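You operate a simulated robot arm through the tools that you are given. There is no shell and no other tool. Be economical: measure what you need, move in short steps, check, and stop when the job is done.

The job below is to be done with a simulated robot arm. You get a single attempt, and the scene is never put back.

JOB
Take the yellow clip and leave it on top of the green bush.

The check looks at the end state, three seconds after you hand in, the way a careful person would. Anything else that was tipped, shoved, dropped, spilled or broken makes it a failure.

ROBOT AND FRAMES
A 6-joint arm with a two-finger parallel gripper, fixed in place. Base frame: the origin is at the foot of the arm, x ahead of it, y to its left, z up; the work surface is at about z = 0. Units: mm, rad, N and s.
With the tool pointing down near the work surface it reaches from about 160 to 420 mm from the base axis. Its first joint turns from -1.152 to 1.152 rad. Payload 1.57 kg.
The TCP is the grasp point between the finger pads, 30 mm short of the fingertips. In the tool frame z runs along the fingers and y along their closing line. Largest opening 80 mm; finger width 17, thickness 12; the body of the gripper, 40 by 82 mm, starts 80 mm behind the TCP.
Orientation is that of the tool frame in the base frame, as a unit quaternion [w, x, y, z]. With the fingers straight down and closing along the base's y, the tool's x points along the base's -x, its y along +y and its z along -z.

CONTROLS
- The arm moves only by the tool apply_moves. Its argument "commands" is a list of rows, each a list of 7 numbers: the shift along the tool's x, y, z in units of 40 mm (1.0 is 40 mm), then the turn, a rotation vector about the tool's x, y, z in units of 5 degrees (1.0 is 5 degrees), then the finger opening in mm, from 0 to 80. In form: [[tx, ty, tz, ax, ay, az, gripper], ...]. A call has 1 to 8 rows; each row shifts and turns the commanded pose from where the row before left it, along the tool's axes as they then stand. A call with a number of a shift or a turn outside -1 to 1 is refused whole. A row lasts 0.2 s, in which the tool goes at most 50 mm and 0.15 rad; a call with a longer step from one row to the next is refused whole, and so is a gripper value outside its range. A pose out of reach is approached as far as the arm can. The call stops where the force on the tool passes 40 N (or 10 N more than at its start, if that is more) or the arm is blocked; 0.2 s more then pass. Each finger travels about 153 mm/s and halts on what it meets, pressing with about 21 N; the grip force reading is that of the motor and also rises with nothing between the fingers. The clock runs only during rows and for 0.2 s after the last one: add rows that do not move to give the fingers time. The reply holds the time, the measured pose of the TCP, the force on the tool along the base axes, the opening and the grip force, in the units named above and with some noise.
- Cameras (640 x 400 px; columns grow to the right, rows downward): "scene" is fixed at [57.4, -327, 433.6]; the picture's right is [0.78, -0.63, 0.00], its down [-0.30, -0.38, -0.87] and it looks along [0.55, 0.68, -0.49] (base axes); focal length 312 px, centre (320, 200). "wrist" rides on the gripper at [72, -7, -122] in the tool frame; the picture's right is [0.09, 1.00, 0.00], its down [-0.84, 0.08, -0.54] and it looks along [-0.54, 0.05, 0.84] (tool axes); focal length 238 px, centre (320, 200). There is no depth. A picture from a camera that has moved, and an enlarged one, comes with that camera's place and axes in the base frame and with its lens.
- capture(camera): a new picture of that camera. It takes no simulated time.
- zoom(camera, box): a new picture of the part [left, top, right, bottom] of that camera's present view, enlarged. It takes no simulated time.
- job_done(): hands the job in; it is judged then, once.

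Work in short steps. Places have to be worked out from the pictures, the camera data and where the tool is seen: move nearer, look again, correct. Check each grasp and each placing, and mend what went wrong. You have 90 turns and 46 pictures in all, those below and enlarged ones among them. Open the gripper and draw the arm clear of the work before you hand the job in, unless the task says otherwise; then end with one line.

The tools are called after "Call:" as a command line: name --pt "numbers of a row" for each row, then --argument value for the rest, lists and objects as JSON in quotes. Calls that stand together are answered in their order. apply_moves: Moves the arm, as the interface text tells. Its arguments: {"type":"object","properties":{"commands":{"type":"array"}},"required":["commands"]} The other tools are called the same way: capture (camera) takes a picture; zoom (camera, box) takes an enlarged picture of a part of a camera's view; job_done () hands the job in.

At the start:

```text
t: 0.0
tool_pos: [253.1, 120.6, 204.6]
tcp_rot: [0.001, 0.0, 1.0, 0.0]
wrist_force: [0.1, -1.1, 0.1]
width: 79.9
grasp_force: 0.1
```

scene: 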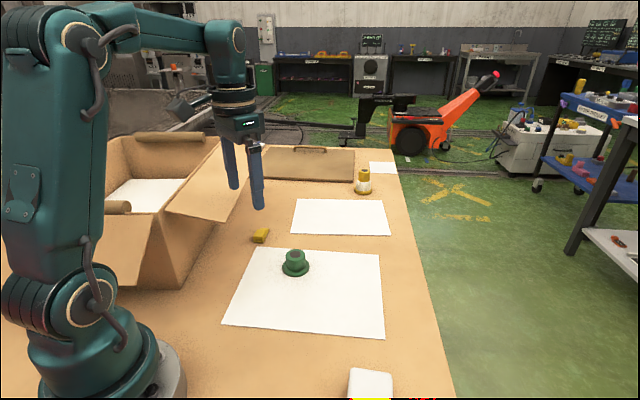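
wrist: 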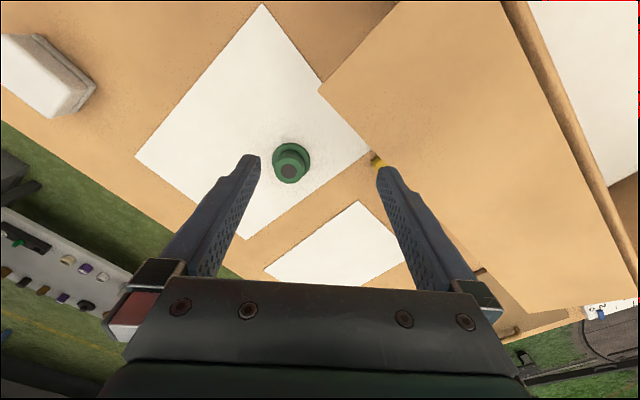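

The clip looks to be around (323, 217) and the green bush around (327, 86), with a box flap close to the clip. I'll zoom in on both for detail.

Call:
zoom --camera "scene" --box '[200, 200, 340, 288]'

Call:
zoom --camera "scene" --box '[80, 120, 300, 300]'

Call:
zoom --camera "wrist" --box '[250, 110, 410, 210]'

```text
4.55 times, centred on (270, 244) of scene
camera zoom: at [57.4, -327.0, 433.6], right [0.78, -0.63, 0.0], down [-0.3, -0.38, -0.87], along [0.55, 0.68, -0.49], focal length 1418 px, centre (547, 0)
```

zoom: 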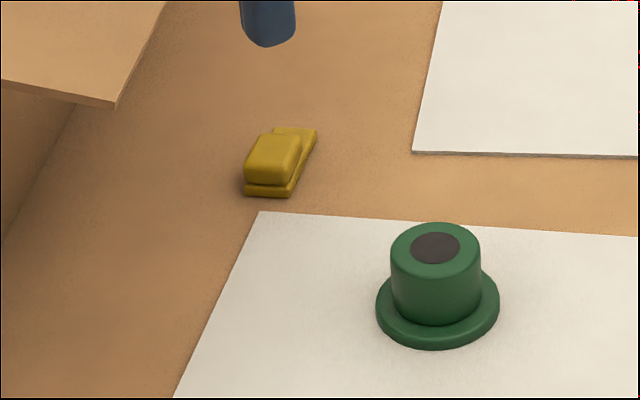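

```text
2.22 times, centred on (190, 210) of scene
camera zoom: at [57.4, -327.0, 433.6], right [0.78, -0.63, 0.0], down [-0.3, -0.38, -0.87], along [0.55, 0.68, -0.49], focal length 693 px, centre (609, 178)
```

zoom: 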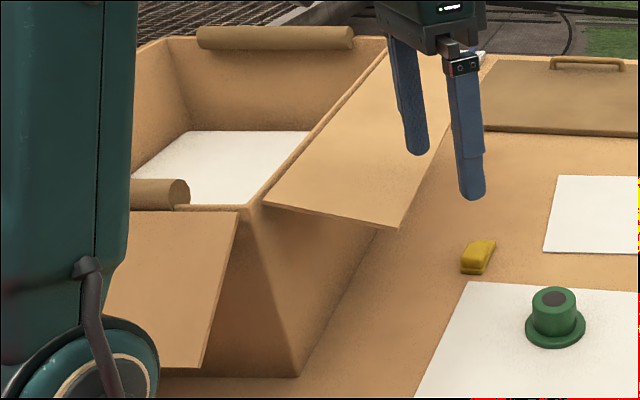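

```text
4.00 times, centred on (330, 160) of wrist
camera zoom: at [180.2, 112.8, 324.4], right [-0.09, 1.0, 0.0], down [0.84, 0.08, 0.54], along [0.54, 0.05, -0.84], focal length 953 px, centre (280, 360)
```

zoom: 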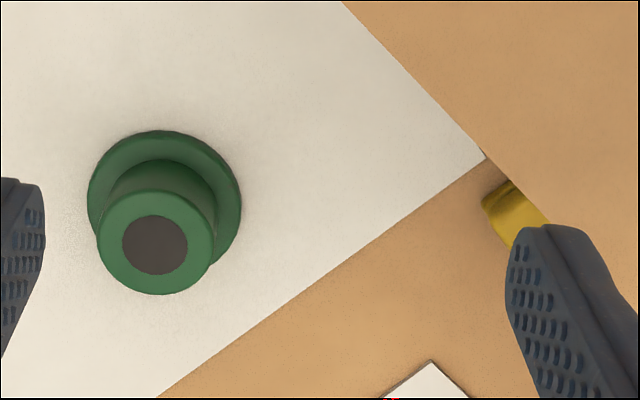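

The box flap's outer edge is at about z=144, running from about (208,113) to (440,400), so it passes close beside the clip. I'll move up and away from it, then yaw the tool so the camera side faces away from the flap.

Call:
apply_moves --pt "-0.6 -0.4 -0.7 0 0 0 80" --pt "-0.6 -0.4 -0.7 0 0 0 80" --pt "0 0 0 0 0 -1 80" --pt "0 0 0 0 0 -1 80" --pt "0 0 0 0 0 -1 80" --pt "0 0 0 0 0 -1 80" --pt "0 0 0 0 0 -1 80" --pt "0 0 0 0 0 -1 80"

Call:
apply_moves --pt "0 0 0 0 0 -1 80" --pt "0 0 0 0 0 -1 80" --pt "0 0 0 0 0 -1 80" --pt "0 0 0 0 0 -1 80" --pt "0 0 0 0 0 -1 80" --pt "0 0 0 0 0 -1 80" --pt "0 0 0 0 0 -1 80" --pt "0 0 0 0 0 -1 80"

Call:
apply_moves --pt "0 0 0 0 0 -1 80" --pt "0 0 0 0 0 -1 80" --pt "0 0 0 0 0 -1 80" --pt "0 0 0 0 0 -1 80" --pt "0 0 0 0 0 -1 80" --pt "0 0 0 0 0 -1 80" --pt "0 0 0 0 0 -1 80" --pt "0 0 0 0 0 -1 80"

Call:
capture --camera "wrist"

```text
t: 1.8
tool_pos: [300.3, 87.2, 257.8]
tcp_rot: [-0.001, -0.26, 0.966, 0.001]
wrist_force: [-0.1, 0.9, 0.0]
width: 80.1
grasp_force: 0.1
```

```text
t: 3.6
tool_pos: [300.9, 88.3, 258.9]
tcp_rot: [0.0, -0.573, 0.819, 0.0]
wrist_force: [-0.3, -0.8, -0.3]
width: 80.2
grasp_force: 0.0
```

```text
t: 5.4
tool_pos: [300.3, 88.1, 259.5]
tcp_rot: [0.0, 0.819, -0.574, 0.0]
wrist_force: [-0.8, 0.4, -0.1]
width: 79.7
grasp_force: 0.0
```

```text
40 pictures are left
camera wrist: at [330.8, 22.2, 380.5], right [-0.9, -0.43, 0.0], down [-0.36, 0.76, 0.54], along [-0.23, 0.49, -0.84], focal length 238 px, centre (320, 200)
```

wrist: 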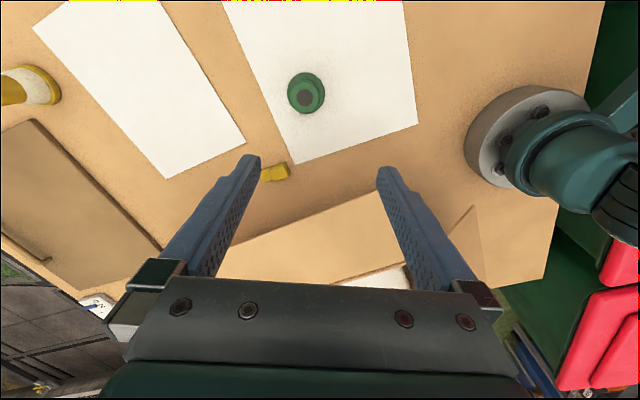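

The clip is now visible from the side away from the flap. Zooming in to measure it and the flap edge.

Call:
zoom --camera "wrist" --box '[240, 140, 320, 190]'

Call:
zoom --camera "wrist" --box '[200, 130, 400, 290]'

Call:
capture --camera "scene"

```text
8.00 times, centred on (280, 165) of wrist
camera zoom: at [330.8, 22.2, 380.5], right [-0.9, -0.43, 0.0], down [-0.36, 0.76, 0.54], along [-0.23, 0.49, -0.84], focal length 1907 px, centre (640, 480)
```

zoom: 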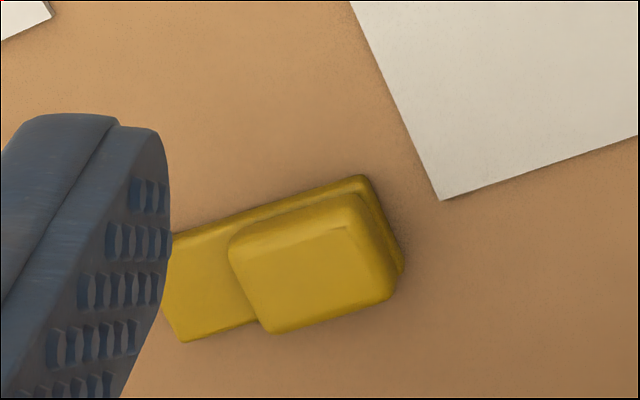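

```text
2.50 times, centred on (300, 210) of wrist
camera zoom: at [330.8, 22.2, 380.5], right [-0.9, -0.43, 0.0], down [-0.36, 0.76, 0.54], along [-0.23, 0.49, -0.84], focal length 596 px, centre (370, 175)
```

zoom: 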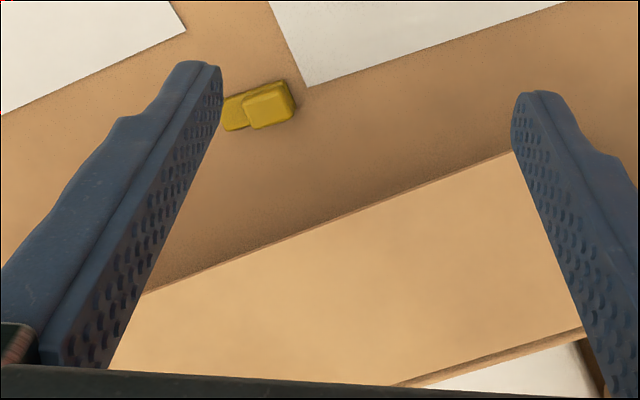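

```text
37 pictures are left
```

scene: 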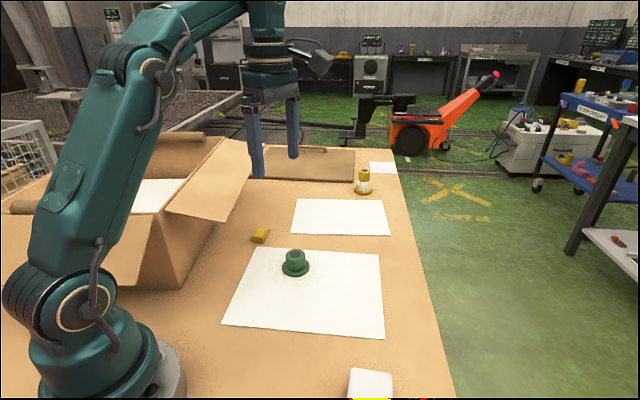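

Measurements: clip base is about 54 x 23 mm, centred near (325,224.5), long axis at 45.6°, with a head about 20 mm tall at the near end. The flap edge is only about 20 mm off to its side at z≈144. I'll grip the clip lengthwise with the tool leaning 15° away from the flap, so I set yaw and tilt now.

Call:
apply_moves --pt "0 0 0 0 0 -0.853 80" --pt "0 0 0 0 0 -0.853 80" --pt "0 0 0 0 0 -0.853 80" --pt "0 0 0 0 0 -0.853 80" --pt "0 0 0 0 0 -0.853 80" --pt "0 0 0 0 0 -0.853 80" --pt "0 0 0 0 -1 0 80" --pt "0 0 0 0 -1 0 80"

Call:
apply_moves --pt "0 0 0 0 -1 0 80" --pt "0 0 0 0 0 0 80"

```text
t: 7.2
tool_pos: [294.1, 87.7, 250.7]
tcp_rot: [-0.034, 0.922, -0.377, -0.079]
wrist_force: [0.0, -0.5, 0.4]
width: 79.9
grasp_force: 0.0
out of reach, approached as far as the arm can: row 8
```

```text
t: 7.8
tool_pos: [287.8, 87.0, 244.3]
tcp_rot: [-0.05, 0.918, -0.376, -0.12]
wrist_force: [-0.1, 0.2, 0.3]
width: 79.8
grasp_force: 0.0
out of reach, approached as far as the arm can: row 1
```

Leaning outward at this height is at the edge of reach, so I'll drop to a lower height in front of the clip (above the bush's top, clear of the flap) and approach the clip sideways under the flap level.

Call:
apply_moves --pt "0.146 -0.288 0.893 0 0 0 80" --pt "0.146 -0.288 0.893 0 0 0 80" --pt "0.146 -0.288 0.893 0 0 0 80" --pt "0.146 -0.288 0.893 0 0 0 80" --pt "0 0 0 0 0 0 80"

Call:
capture --camera "wrist"

Call:
capture --camera "scene"

```text
t: 9.0
tool_pos: [308.6, 131.9, 99.7]
tcp_rot: [-0.05, 0.917, -0.376, -0.121]
wrist_force: [0.2, 0.1, -0.1]
width: 79.9
grasp_force: 0.1
```

```text
36 pictures are left
camera wrist: at [385.8, 64.0, 197.6], right [-0.63, -0.77, -0.02], down [-0.53, 0.41, 0.74], along [-0.56, 0.48, -0.67], focal length 238 px, centre (320, 200)
```

wrist: 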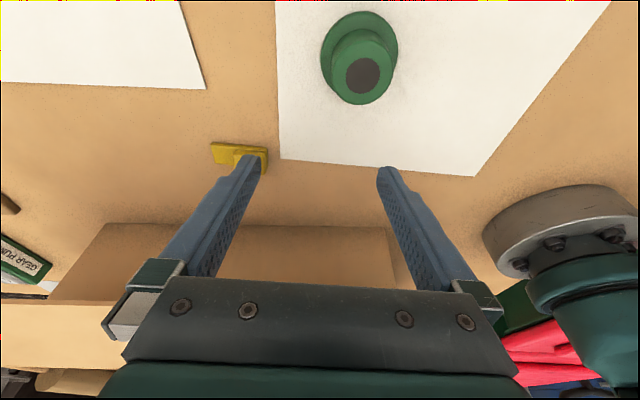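

```text
35 pictures are left
```

scene: 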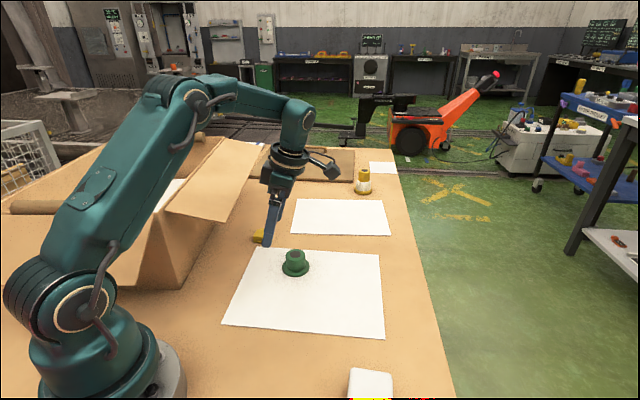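

Pose is as commanded. Moving toward above the clip at TCP z≈85, leaning away from the flap; stopping to look afterwards.

Call:
apply_moves --pt "-0.395 -0.647 0.236 0 0 0 80" --pt "-0.395 -0.647 0.236 0 0 0 80" --pt "-0.395 -0.647 0.236 0 0 0 80" --pt "0 0 0 0 0 0 80"

Call:
capture --camera "wrist"

Call:
zoom --camera "scene" --box '[160, 70, 370, 270]'

```text
t: 10.0
tool_pos: [326.5, 223.2, 85.1]
tcp_rot: [-0.05, 0.918, -0.375, -0.121]
wrist_force: [-0.2, -0.5, 0.1]
width: 80.2
grasp_force: 0.0
```

```text
34 pictures are left
camera wrist: at [401.3, 156.1, 183.0], right [-0.63, -0.77, -0.02], down [-0.53, 0.41, 0.74], along [-0.56, 0.48, -0.67], focal length 238 px, centre (320, 200)
```

wrist: 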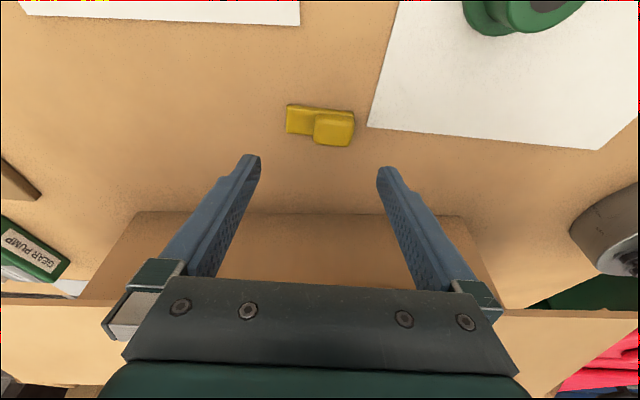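

```text
2.00 times, centred on (265, 170) of scene
camera zoom: at [57.4, -327.0, 433.6], right [0.78, -0.63, 0.0], down [-0.3, -0.38, -0.87], along [0.55, 0.68, -0.49], focal length 624 px, centre (430, 260)
```

zoom: 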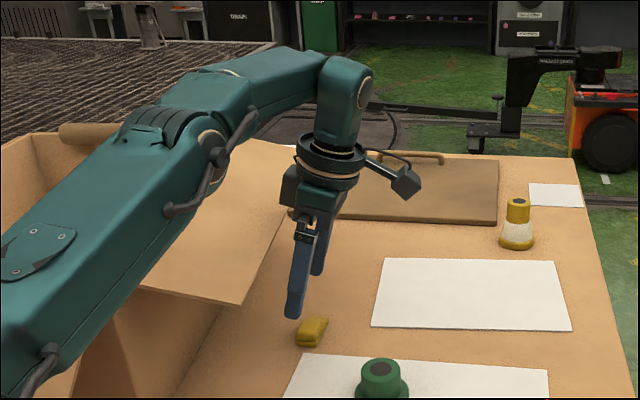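

The clip is centred between the fingers along its length. Since the tips lead the TCP by ~8 mm toward the flap with the tilt, I shift a few mm outward while descending most of the way, then check.

Call:
apply_moves --pt "0.187 0 0.467 0 0 0 80" --pt "0.187 0 0.467 0 0 0 80" --pt "0 0 0 0 0 0 80"

Call:
capture --camera "wrist"

Call:
zoom --camera "scene" --box '[200, 140, 340, 260]'

```text
t: 10.8
tool_pos: [329.9, 219.9, 45.4]
tcp_rot: [-0.049, 0.918, -0.375, -0.121]
wrist_force: [-0.2, 0.7, -0.6]
width: 80.1
grasp_force: 0.1
```

```text
32 pictures are left
camera wrist: at [405.6, 152.8, 143.1], right [-0.63, -0.77, -0.02], down [-0.53, 0.41, 0.74], along [-0.56, 0.48, -0.67], focal length 238 px, centre (320, 200)
```

wrist: 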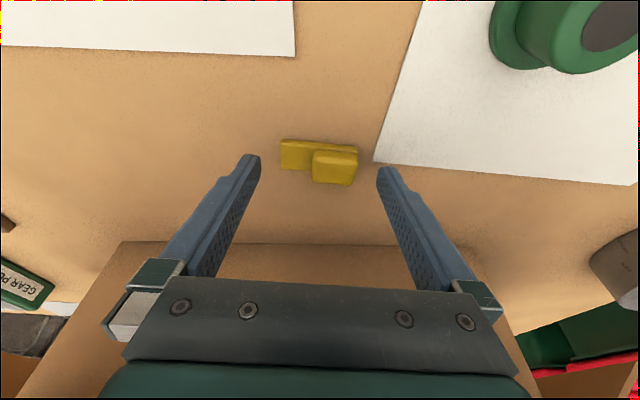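

```text
3.33 times, centred on (270, 200) of scene
camera zoom: at [57.4, -327.0, 433.6], right [0.78, -0.63, 0.0], down [-0.3, -0.38, -0.87], along [0.55, 0.68, -0.49], focal length 1040 px, centre (487, 200)
```

zoom: 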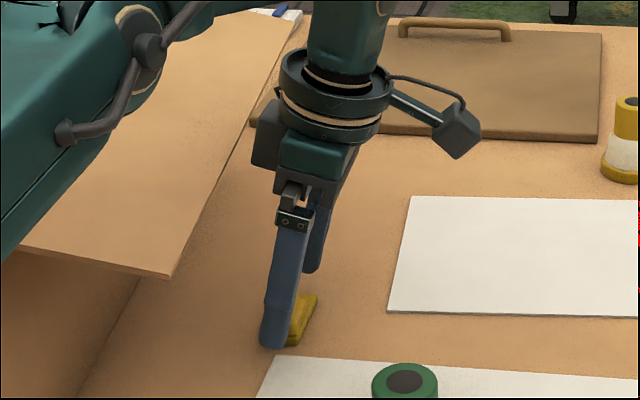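

Well aligned. Final descent to TCP z≈32.5 (tips ~2–4 mm above table), still open.

Call:
apply_moves --pt "0.06 0 0.15 0 0 0 80" --pt "0.06 0 0.15 0 0 0 80" --pt "0 0 0 0 0 0 80"

Call:
capture --camera "wrist"

```text
t: 11.6
tool_pos: [331.2, 218.7, 32.7]
tcp_rot: [-0.049, 0.917, -0.377, -0.121]
wrist_force: [0.1, 0.3, 0.1]
width: 79.8
grasp_force: 0.0
```

```text
30 pictures are left
camera wrist: at [406.7, 150.9, 130.7], right [-0.63, -0.77, -0.02], down [-0.53, 0.41, 0.74], along [-0.56, 0.48, -0.67], focal length 238 px, centre (320, 200)
```

wrist: 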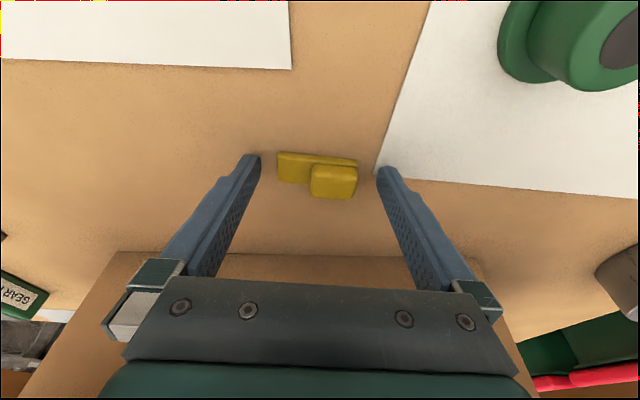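

Fingers straddle both ends at table level. Closing, with idle rows for grip.

Call:
apply_moves --pt "0 0 0 0 0 0 62" --pt "0 0 0 0 0 0 54" --pt "0 0 0 0 0 0 40" --pt "0 0 0 0 0 0 30" --pt "0 0 0 0 0 0 30"

Call:
capture --camera "wrist"

```text
t: 12.8
tool_pos: [331.6, 218.3, 31.5]
tcp_rot: [-0.05, 0.918, -0.375, -0.121]
wrist_force: [-0.3, -0.7, -0.3]
width: 53.8
grasp_force: 21.4
```

```text
29 pictures are left
camera wrist: at [406.6, 151.0, 130.7], right [-0.63, -0.77, -0.02], down [-0.53, 0.41, 0.74], along [-0.56, 0.48, -0.67], focal length 238 px, centre (320, 200)
```

wrist: 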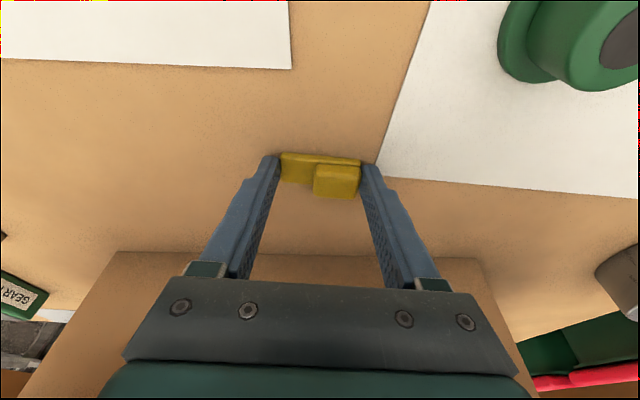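

Gripped at 53.8 mm, the clip's length. Lifting ~15 mm slowly to test.

Call:
apply_moves --pt "-0.032 0 -0.12 0 0 0 30" --pt "-0.032 0 -0.12 0 0 0 30" --pt "-0.032 0 -0.12 0 0 0 30" --pt "0 0 0 0 0 0 30"

Call:
zoom --camera "wrist" --box '[240, 130, 400, 230]'

Call:
zoom --camera "scene" --box '[220, 190, 320, 260]'

```text
t: 13.8
tool_pos: [331.2, 218.4, 47.8]
tcp_rot: [-0.049, 0.918, -0.375, -0.121]
wrist_force: [0.4, -0.4, -0.3]
width: 31.1
grasp_force: 7.8
```

```text
4.00 times, centred on (320, 180) of wrist
camera zoom: at [406.5, 151.1, 145.8], right [-0.63, -0.77, -0.02], down [-0.53, 0.41, 0.74], along [-0.56, 0.48, -0.67], focal length 953 px, centre (320, 280)
```

zoom: 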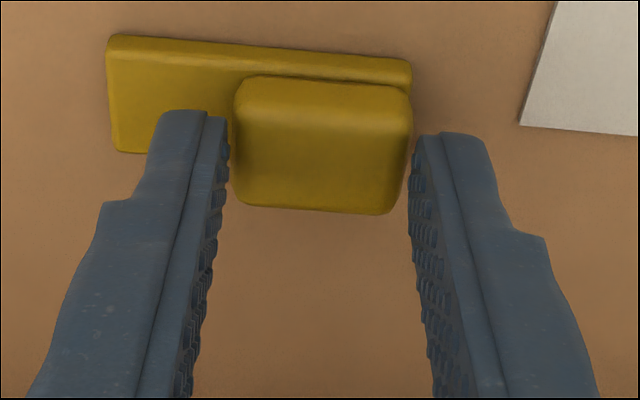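

```text
5.71 times, centred on (270, 225) of scene
camera zoom: at [57.4, -327.0, 433.6], right [0.78, -0.63, 0.0], down [-0.3, -0.38, -0.87], along [0.55, 0.68, -0.49], focal length 1783 px, centre (606, 57)
```

zoom: 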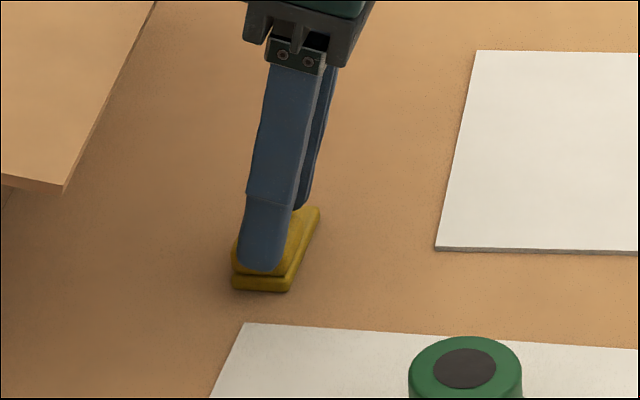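

The grip slipped off the thin rounded plate ends; the clip is still on the table and the fingers now happen to straddle its head lengthwise. I'll open to 42, lower the tips to just above the plate, and grip the head, which has real side faces.

Call:
apply_moves --pt "0 0 0 0 0 0 42" --pt "0 0 0 0 0 0 42" --pt "0.047 0 0.176 0 0 0 42" --pt "0 0 0 0 0 0 42"

Call:
zoom --camera "wrist" --box '[240, 130, 400, 230]'

Call:
zoom --camera "scene" --box '[220, 190, 320, 260]'

```text
t: 14.8
tool_pos: [331.4, 218.6, 39.9]
tcp_rot: [-0.049, 0.918, -0.376, -0.121]
wrist_force: [0.4, -0.4, 0.5]
width: 41.9
grasp_force: 0.0
```

```text
4.00 times, centred on (320, 180) of wrist
camera zoom: at [406.6, 151.0, 138.5], right [-0.63, -0.77, -0.02], down [-0.53, 0.41, 0.74], along [-0.56, 0.48, -0.67], focal length 953 px, centre (320, 280)
```

zoom: 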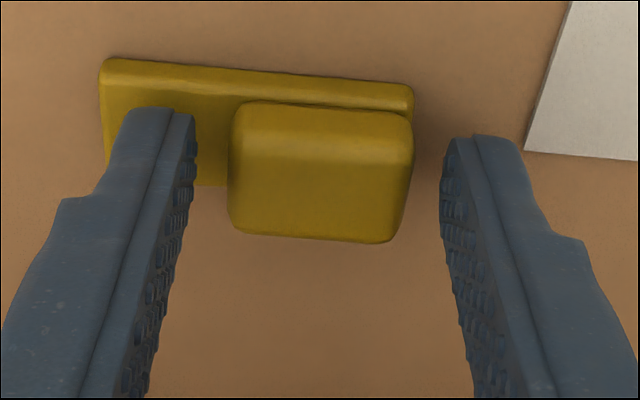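

```text
5.71 times, centred on (270, 225) of scene
camera zoom: at [57.4, -327.0, 433.6], right [0.78, -0.63, 0.0], down [-0.3, -0.38, -0.87], along [0.55, 0.68, -0.49], focal length 1783 px, centre (606, 57)
```

zoom: 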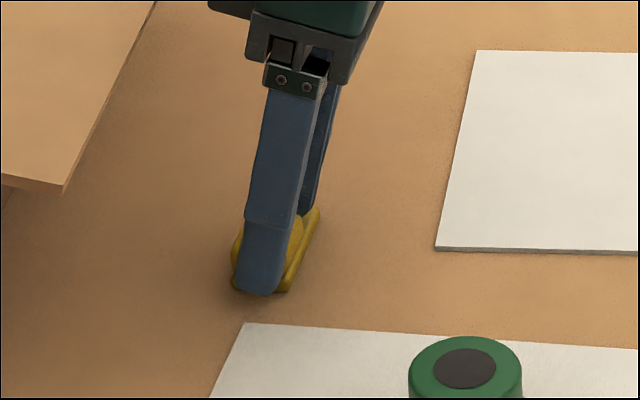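

Positioned around the head. Closing on it.

Call:
apply_moves --pt "0 0 0 0 0 0 34" --pt "0 0 0 0 0 0 26" --pt "0 0 0 0 0 0 15" --pt "0 0 0 0 0 0 15" --pt "0 0 0 0 0 0 15"

Call:
apply_moves --pt "-0.032 0 -0.12 0 0 0 15" --pt "-0.032 0 -0.12 0 0 0 15" --pt "-0.032 0 -0.12 0 0 0 15" --pt "0 0 0 0 0 0 15"

Call:
zoom --camera "wrist" --box '[240, 130, 400, 230]'

Call:
zoom --camera "scene" --box '[220, 190, 320, 260]'

```text
t: 16.0
tool_pos: [329.7, 218.6, 41.0]
tcp_rot: [-0.049, 0.918, -0.376, -0.121]
wrist_force: [1.0, 0.0, -0.3]
width: 30.3
grasp_force: 20.8
```

```text
t: 17.0
tool_pos: [331.1, 218.7, 56.3]
tcp_rot: [-0.05, 0.918, -0.376, -0.12]
wrist_force: [-0.7, -0.9, 0.4]
width: 30.4
grasp_force: 21.0
```

```text
4.00 times, centred on (320, 180) of wrist
camera zoom: at [406.6, 151.2, 154.0], right [-0.63, -0.77, -0.02], down [-0.53, 0.41, 0.74], along [-0.56, 0.48, -0.67], focal length 953 px, centre (320, 280)
```

zoom: 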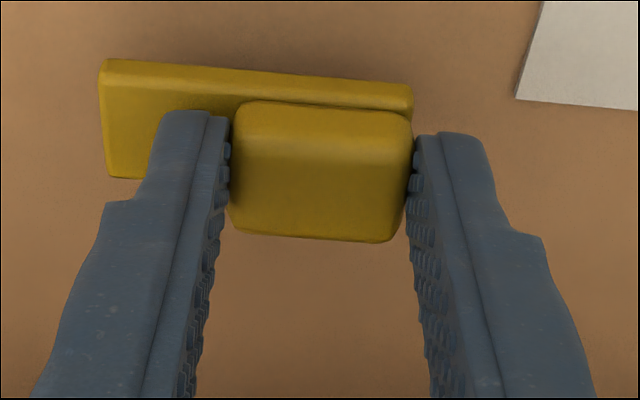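

```text
5.71 times, centred on (270, 225) of scene
camera zoom: at [57.4, -327.0, 433.6], right [0.78, -0.63, 0.0], down [-0.3, -0.38, -0.87], along [0.55, 0.68, -0.49], focal length 1783 px, centre (606, 57)
```

zoom: 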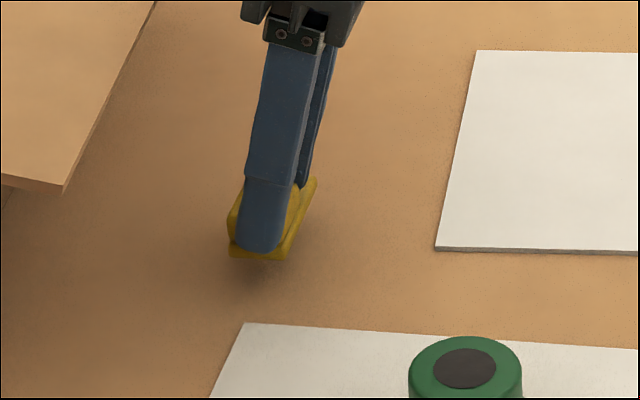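

Solid grip on the head and the clip hangs level. Lifting and carrying it to above the bush, keeping orientation.

Call:
apply_moves --pt "0.064 0.17 -0.405 0 0 0 15" --pt "0.064 0.17 -0.405 0 0 0 15" --pt "0.372 0.463 -0.203 0 0 0 15" --pt "0.372 0.463 -0.203 0 0 0 15" --pt "0.372 0.463 -0.203 0 0 0 15" --pt "0.372 0.463 -0.203 0 0 0 15" --pt "0.372 0.463 -0.203 0 0 0 15" --pt "0 0 0 0 0 0 15"

Call:
zoom --camera "scene" --box '[240, 200, 360, 290]'

Call:
capture --camera "wrist"

```text
t: 18.8
tool_pos: [323.5, 74.7, 105.2]
tcp_rot: [-0.05, 0.918, -0.375, -0.121]
wrist_force: [-0.9, -0.5, 0.1]
width: 30.1
grasp_force: 21.0
```

```text
4.44 times, centred on (300, 245) of scene
camera zoom: at [57.4, -327.0, 433.6], right [0.78, -0.63, 0.0], down [-0.3, -0.38, -0.87], along [0.55, 0.68, -0.49], focal length 1387 px, centre (409, 0)
```

zoom: 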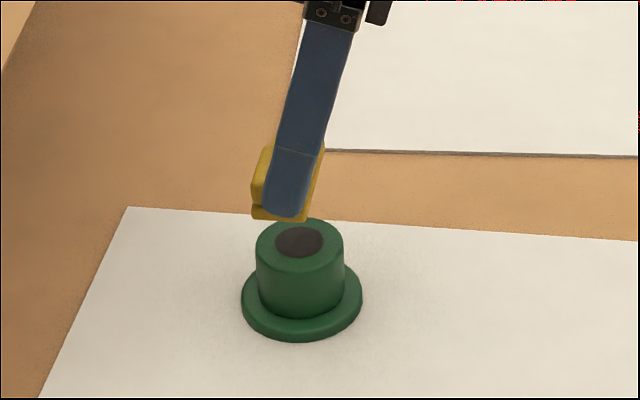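

```text
21 pictures are left
camera wrist: at [399.8, 8.0, 203.7], right [-0.63, -0.77, -0.02], down [-0.53, 0.41, 0.74], along [-0.56, 0.48, -0.67], focal length 238 px, centre (320, 200)
```

wrist: 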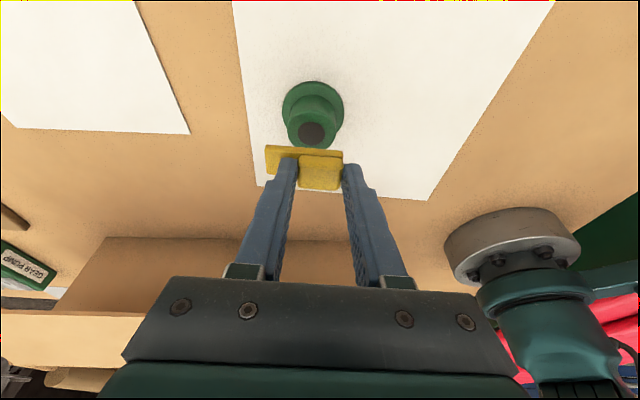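

Estimates agree: bush centre ≈ (326.5, 83), clip centre ≈ (327, 87), with its centre of mass ≈ (323, 83). I'll check that the clip is level before lowering.

Call:
zoom --camera "scene" --box '[275, 225, 325, 255]'

Call:
zoom --camera "wrist" --box '[240, 80, 400, 200]'

```text
12.80 times, centred on (300, 240) of scene
camera zoom: at [57.4, -327.0, 433.6], right [0.78, -0.63, 0.0], down [-0.3, -0.38, -0.87], along [0.55, 0.68, -0.49], focal length 3994 px, centre (576, -312)
```

zoom: 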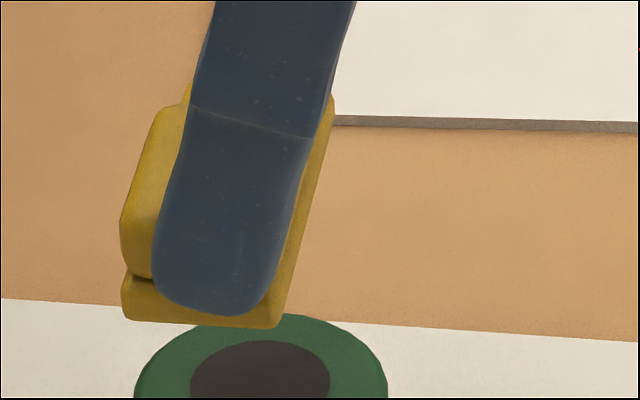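

```text
3.33 times, centred on (320, 140) of wrist
camera zoom: at [399.8, 8.0, 203.7], right [-0.63, -0.77, -0.02], down [-0.53, 0.41, 0.74], along [-0.56, 0.48, -0.67], focal length 794 px, centre (320, 400)
```

zoom: 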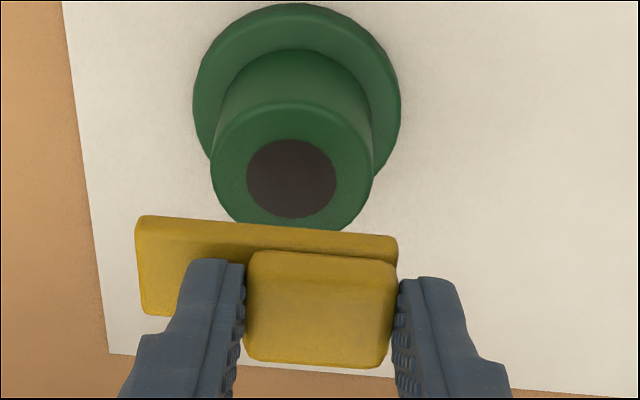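

Clip is level, bottom at z≈65, bush top ≈37. Shifting 3 mm in x and lowering 22 mm, then checking.

Call:
apply_moves --pt "0.093 -0.031 0.26 0 0 0 15" --pt "0.093 -0.031 0.26 0 0 0 15" --pt "0 0 0 0 0 0 15"

Call:
zoom --camera "scene" --box '[265, 220, 330, 280]'

Call:
zoom --camera "wrist" --box '[240, 80, 400, 200]'

```text
t: 19.6
tool_pos: [327.6, 75.3, 82.0]
tcp_rot: [-0.049, 0.918, -0.375, -0.121]
wrist_force: [0.7, 0.7, -0.3]
width: 30.1
grasp_force: 21.4
```

```text
6.67 times, centred on (298, 250) of scene
camera zoom: at [57.4, -327.0, 433.6], right [0.78, -0.63, 0.0], down [-0.3, -0.38, -0.87], along [0.55, 0.68, -0.49], focal length 2080 px, centre (470, -133)
```

zoom: 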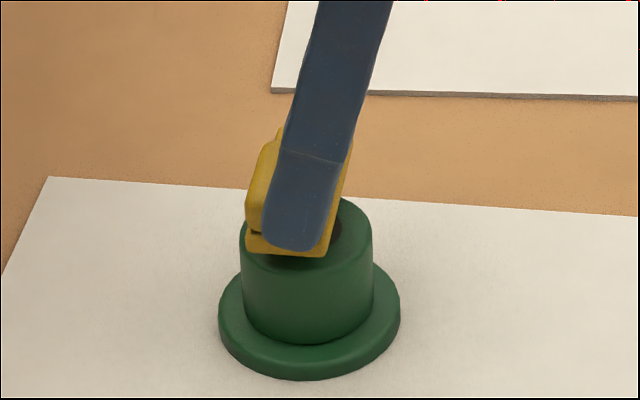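

```text
3.33 times, centred on (320, 140) of wrist
camera zoom: at [403.1, 8.7, 181.0], right [-0.63, -0.77, -0.02], down [-0.53, 0.41, 0.74], along [-0.56, 0.48, -0.67], focal length 794 px, centre (320, 400)
```

zoom: 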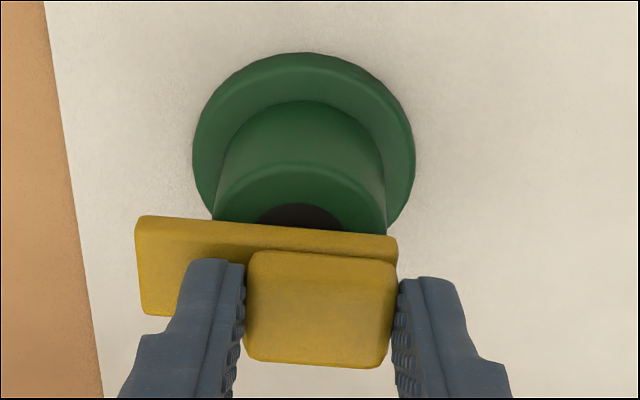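

Clip bottom ≈ 5 mm above the bush and nearly centred; nudging ~2 mm toward the head end and 1.5 mm laterally while lowering 4 mm.

Call:
apply_moves --pt "0.03 0.025 0.03 0 0 0 15" --pt "0.03 0.025 0.03 0 0 0 15" --pt "0 0 0.02 0 0 0 15" --pt "0 0 0 0 0 0 15"

Call:
zoom --camera "scene" --box '[265, 220, 330, 280]'

```text
t: 20.6
tool_pos: [327.7, 72.6, 79.4]
tcp_rot: [-0.049, 0.917, -0.376, -0.121]
wrist_force: [0.1, 0.0, 0.3]
width: 30.1
grasp_force: 21.1
```

```text
6.67 times, centred on (298, 250) of scene
camera zoom: at [57.4, -327.0, 433.6], right [0.78, -0.63, 0.0], down [-0.3, -0.38, -0.87], along [0.55, 0.68, -0.49], focal length 2080 px, centre (470, -133)
```

zoom: 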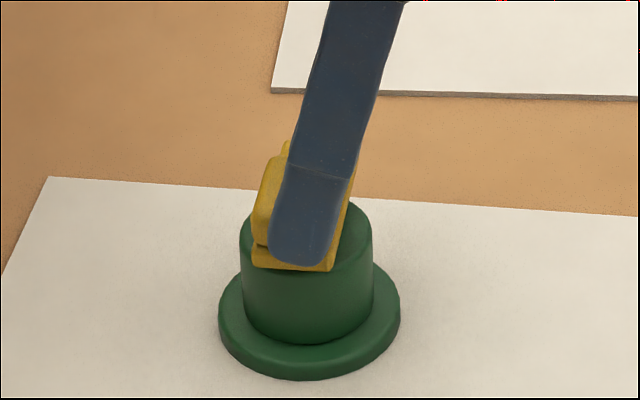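

Very close now. Lowering in ~0.8 mm steps, watching the force.

Call:
apply_moves --pt "0.005 0 0.019 0 0 0 15" --pt "0.005 0 0.019 0 0 0 15" --pt "0 0 0 0 0 0 15"

Call:
apply_moves --pt "0.005 0 0.019 0 0 0 15" --pt "0 0 0 0 0 0 15"

Call:
zoom --camera "scene" --box '[265, 220, 330, 280]'

```text
t: 21.4
tool_pos: [327.3, 72.6, 76.6]
tcp_rot: [-0.05, 0.917, -0.376, -0.122]
wrist_force: [0.8, 0.0, 0.3]
width: 30.4
grasp_force: 20.8
```

```text
t: 22.0
tool_pos: [326.2, 73.6, 77.3]
tcp_rot: [-0.049, 0.918, -0.375, -0.12]
wrist_force: [0.1, -0.4, -0.3]
width: 30.3
grasp_force: 20.8
```

```text
6.67 times, centred on (298, 250) of scene
camera zoom: at [57.4, -327.0, 433.6], right [0.78, -0.63, 0.0], down [-0.3, -0.38, -0.87], along [0.55, 0.68, -0.49], focal length 2080 px, centre (470, -133)
```

zoom: 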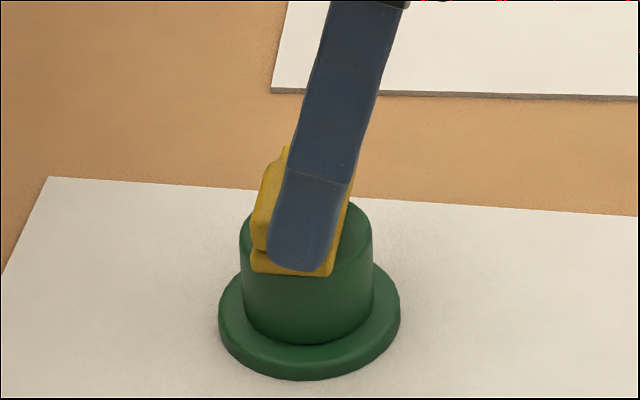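

No contact yet; continuing.

Call:
apply_moves --pt "0.02 0 0.02 0 0 0 15" --pt "0 0 0 0 0 0 15"

Call:
apply_moves --pt "0.02 0 0.02 0 0 0 15" --pt "0 0 0 0 0 0 15"

```text
t: 22.6
tool_pos: [328.1, 73.2, 76.2]
tcp_rot: [-0.05, 0.918, -0.375, -0.121]
wrist_force: [-1.4, 1.8, 5.9]
width: 30.1
grasp_force: 21.0
```

```text
t: 23.2
tool_pos: [327.8, 72.1, 75.7]
tcp_rot: [-0.05, 0.918, -0.375, -0.121]
wrist_force: [-3.8, 3.3, 17.3]
width: 30.3
grasp_force: 20.8
```

Contact made (17 N). Relieving slightly, then opening.

Call:
apply_moves --pt "-0.02 0 -0.018 0 0 0 15" --pt "0 0 0 0 0 0 15"

Call:
apply_moves --pt "0 0 0 0 0 0 31" --pt "0 0 0 0 0 0 34" --pt "0 0 0 0 0 0 38" --pt "0 0 0 0 0 0 44" --pt "0 0 0 0 0 0 44"

Call:
zoom --camera "scene" --box '[265, 220, 330, 280]'

Call:
zoom --camera "wrist" --box '[240, 80, 400, 200]'

```text
t: 23.8
tool_pos: [328.3, 72.0, 76.2]
tcp_rot: [-0.049, 0.918, -0.376, -0.12]
wrist_force: [1.7, 0.4, 3.6]
width: 30.1
grasp_force: 21.4
```

```text
t: 25.0
tool_pos: [328.0, 72.4, 76.1]
tcp_rot: [-0.05, 0.917, -0.377, -0.121]
wrist_force: [-0.2, -0.1, 0.3]
width: 44.3
grasp_force: 0.1
```

```text
6.67 times, centred on (298, 250) of scene
camera zoom: at [57.4, -327.0, 433.6], right [0.78, -0.63, 0.0], down [-0.3, -0.38, -0.87], along [0.55, 0.68, -0.49], focal length 2080 px, centre (470, -133)
```

zoom: 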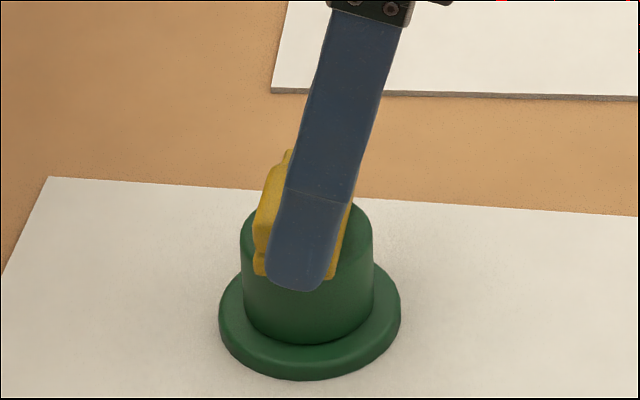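

```text
3.33 times, centred on (320, 140) of wrist
camera zoom: at [403.5, 6.0, 174.3], right [-0.63, -0.77, -0.02], down [-0.53, 0.41, 0.74], along [-0.56, 0.48, -0.67], focal length 794 px, centre (320, 400)
```

zoom: 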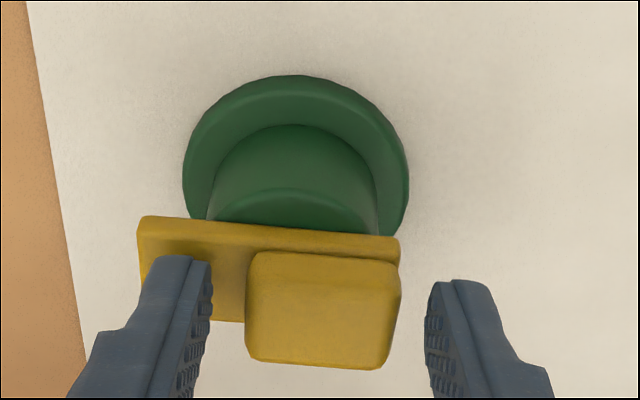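

Released; the clip rests on the bush. Withdrawing back along the tool axis.

Call:
apply_moves --pt "0 0 -0.2 0 0 0 44" --pt "0 0 -0.4 0 0 0 44" --pt "0 0 -0.7 0 0 0 44" --pt "0 0 -0.7 0 0 0 44" --pt "0 0 0 0 0 0 44"

Call:
zoom --camera "scene" --box '[265, 220, 330, 280]'

Call:
capture --camera "wrist"

```text
t: 26.2
tool_pos: [341.7, 58.0, 153.1]
tcp_rot: [-0.049, 0.918, -0.376, -0.12]
wrist_force: [0.1, -1.0, -0.2]
width: 44.0
grasp_force: 0.1
```

```text
6.67 times, centred on (298, 250) of scene
camera zoom: at [57.4, -327.0, 433.6], right [0.78, -0.63, 0.0], down [-0.3, -0.38, -0.87], along [0.55, 0.68, -0.49], focal length 2080 px, centre (470, -133)
```

zoom: 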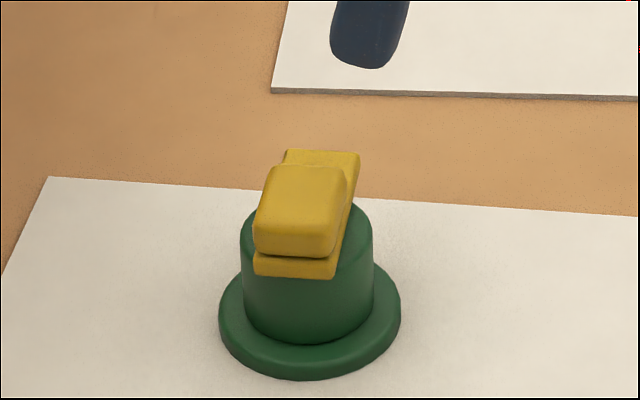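

```text
11 pictures are left
camera wrist: at [418.5, -8.8, 250.9], right [-0.63, -0.77, -0.02], down [-0.53, 0.41, 0.74], along [-0.56, 0.48, -0.67], focal length 238 px, centre (320, 200)
```

wrist: 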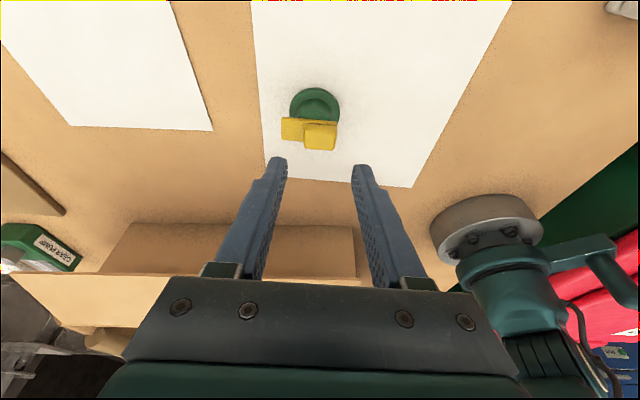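

The clip sits flat and stable on the bush. Drawing the arm a bit further away, opening fully, and taking a last overview.

Call:
apply_moves --pt "0 0.5 -0.6 0 0 0 80" --pt "0 0.5 -0.6 0 0 0 80" --pt "0 0 0 0 0 0 80"

Call:
capture --camera "scene"

```text
t: 27.0
tool_pos: [323.0, 21.2, 199.0]
tcp_rot: [-0.05, 0.918, -0.375, -0.121]
wrist_force: [0.2, -0.6, 0.3]
width: 80.1
grasp_force: 0.2
```

```text
10 pictures are left
```

scene: 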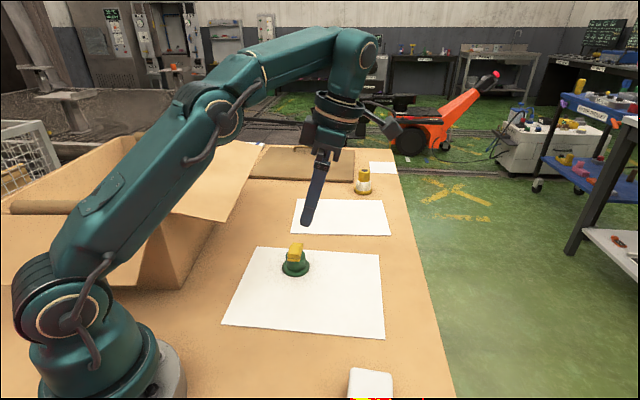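

The clip is on the bush, nothing else has moved, and the arm is clear, so I'm handing in.

Call:
job_done

```text
The job is handed in.
```

The yellow clip is resting flat on top of the green bush, the gripper is open and the arm is clear, and nothing else looked disturbed in the last picture.
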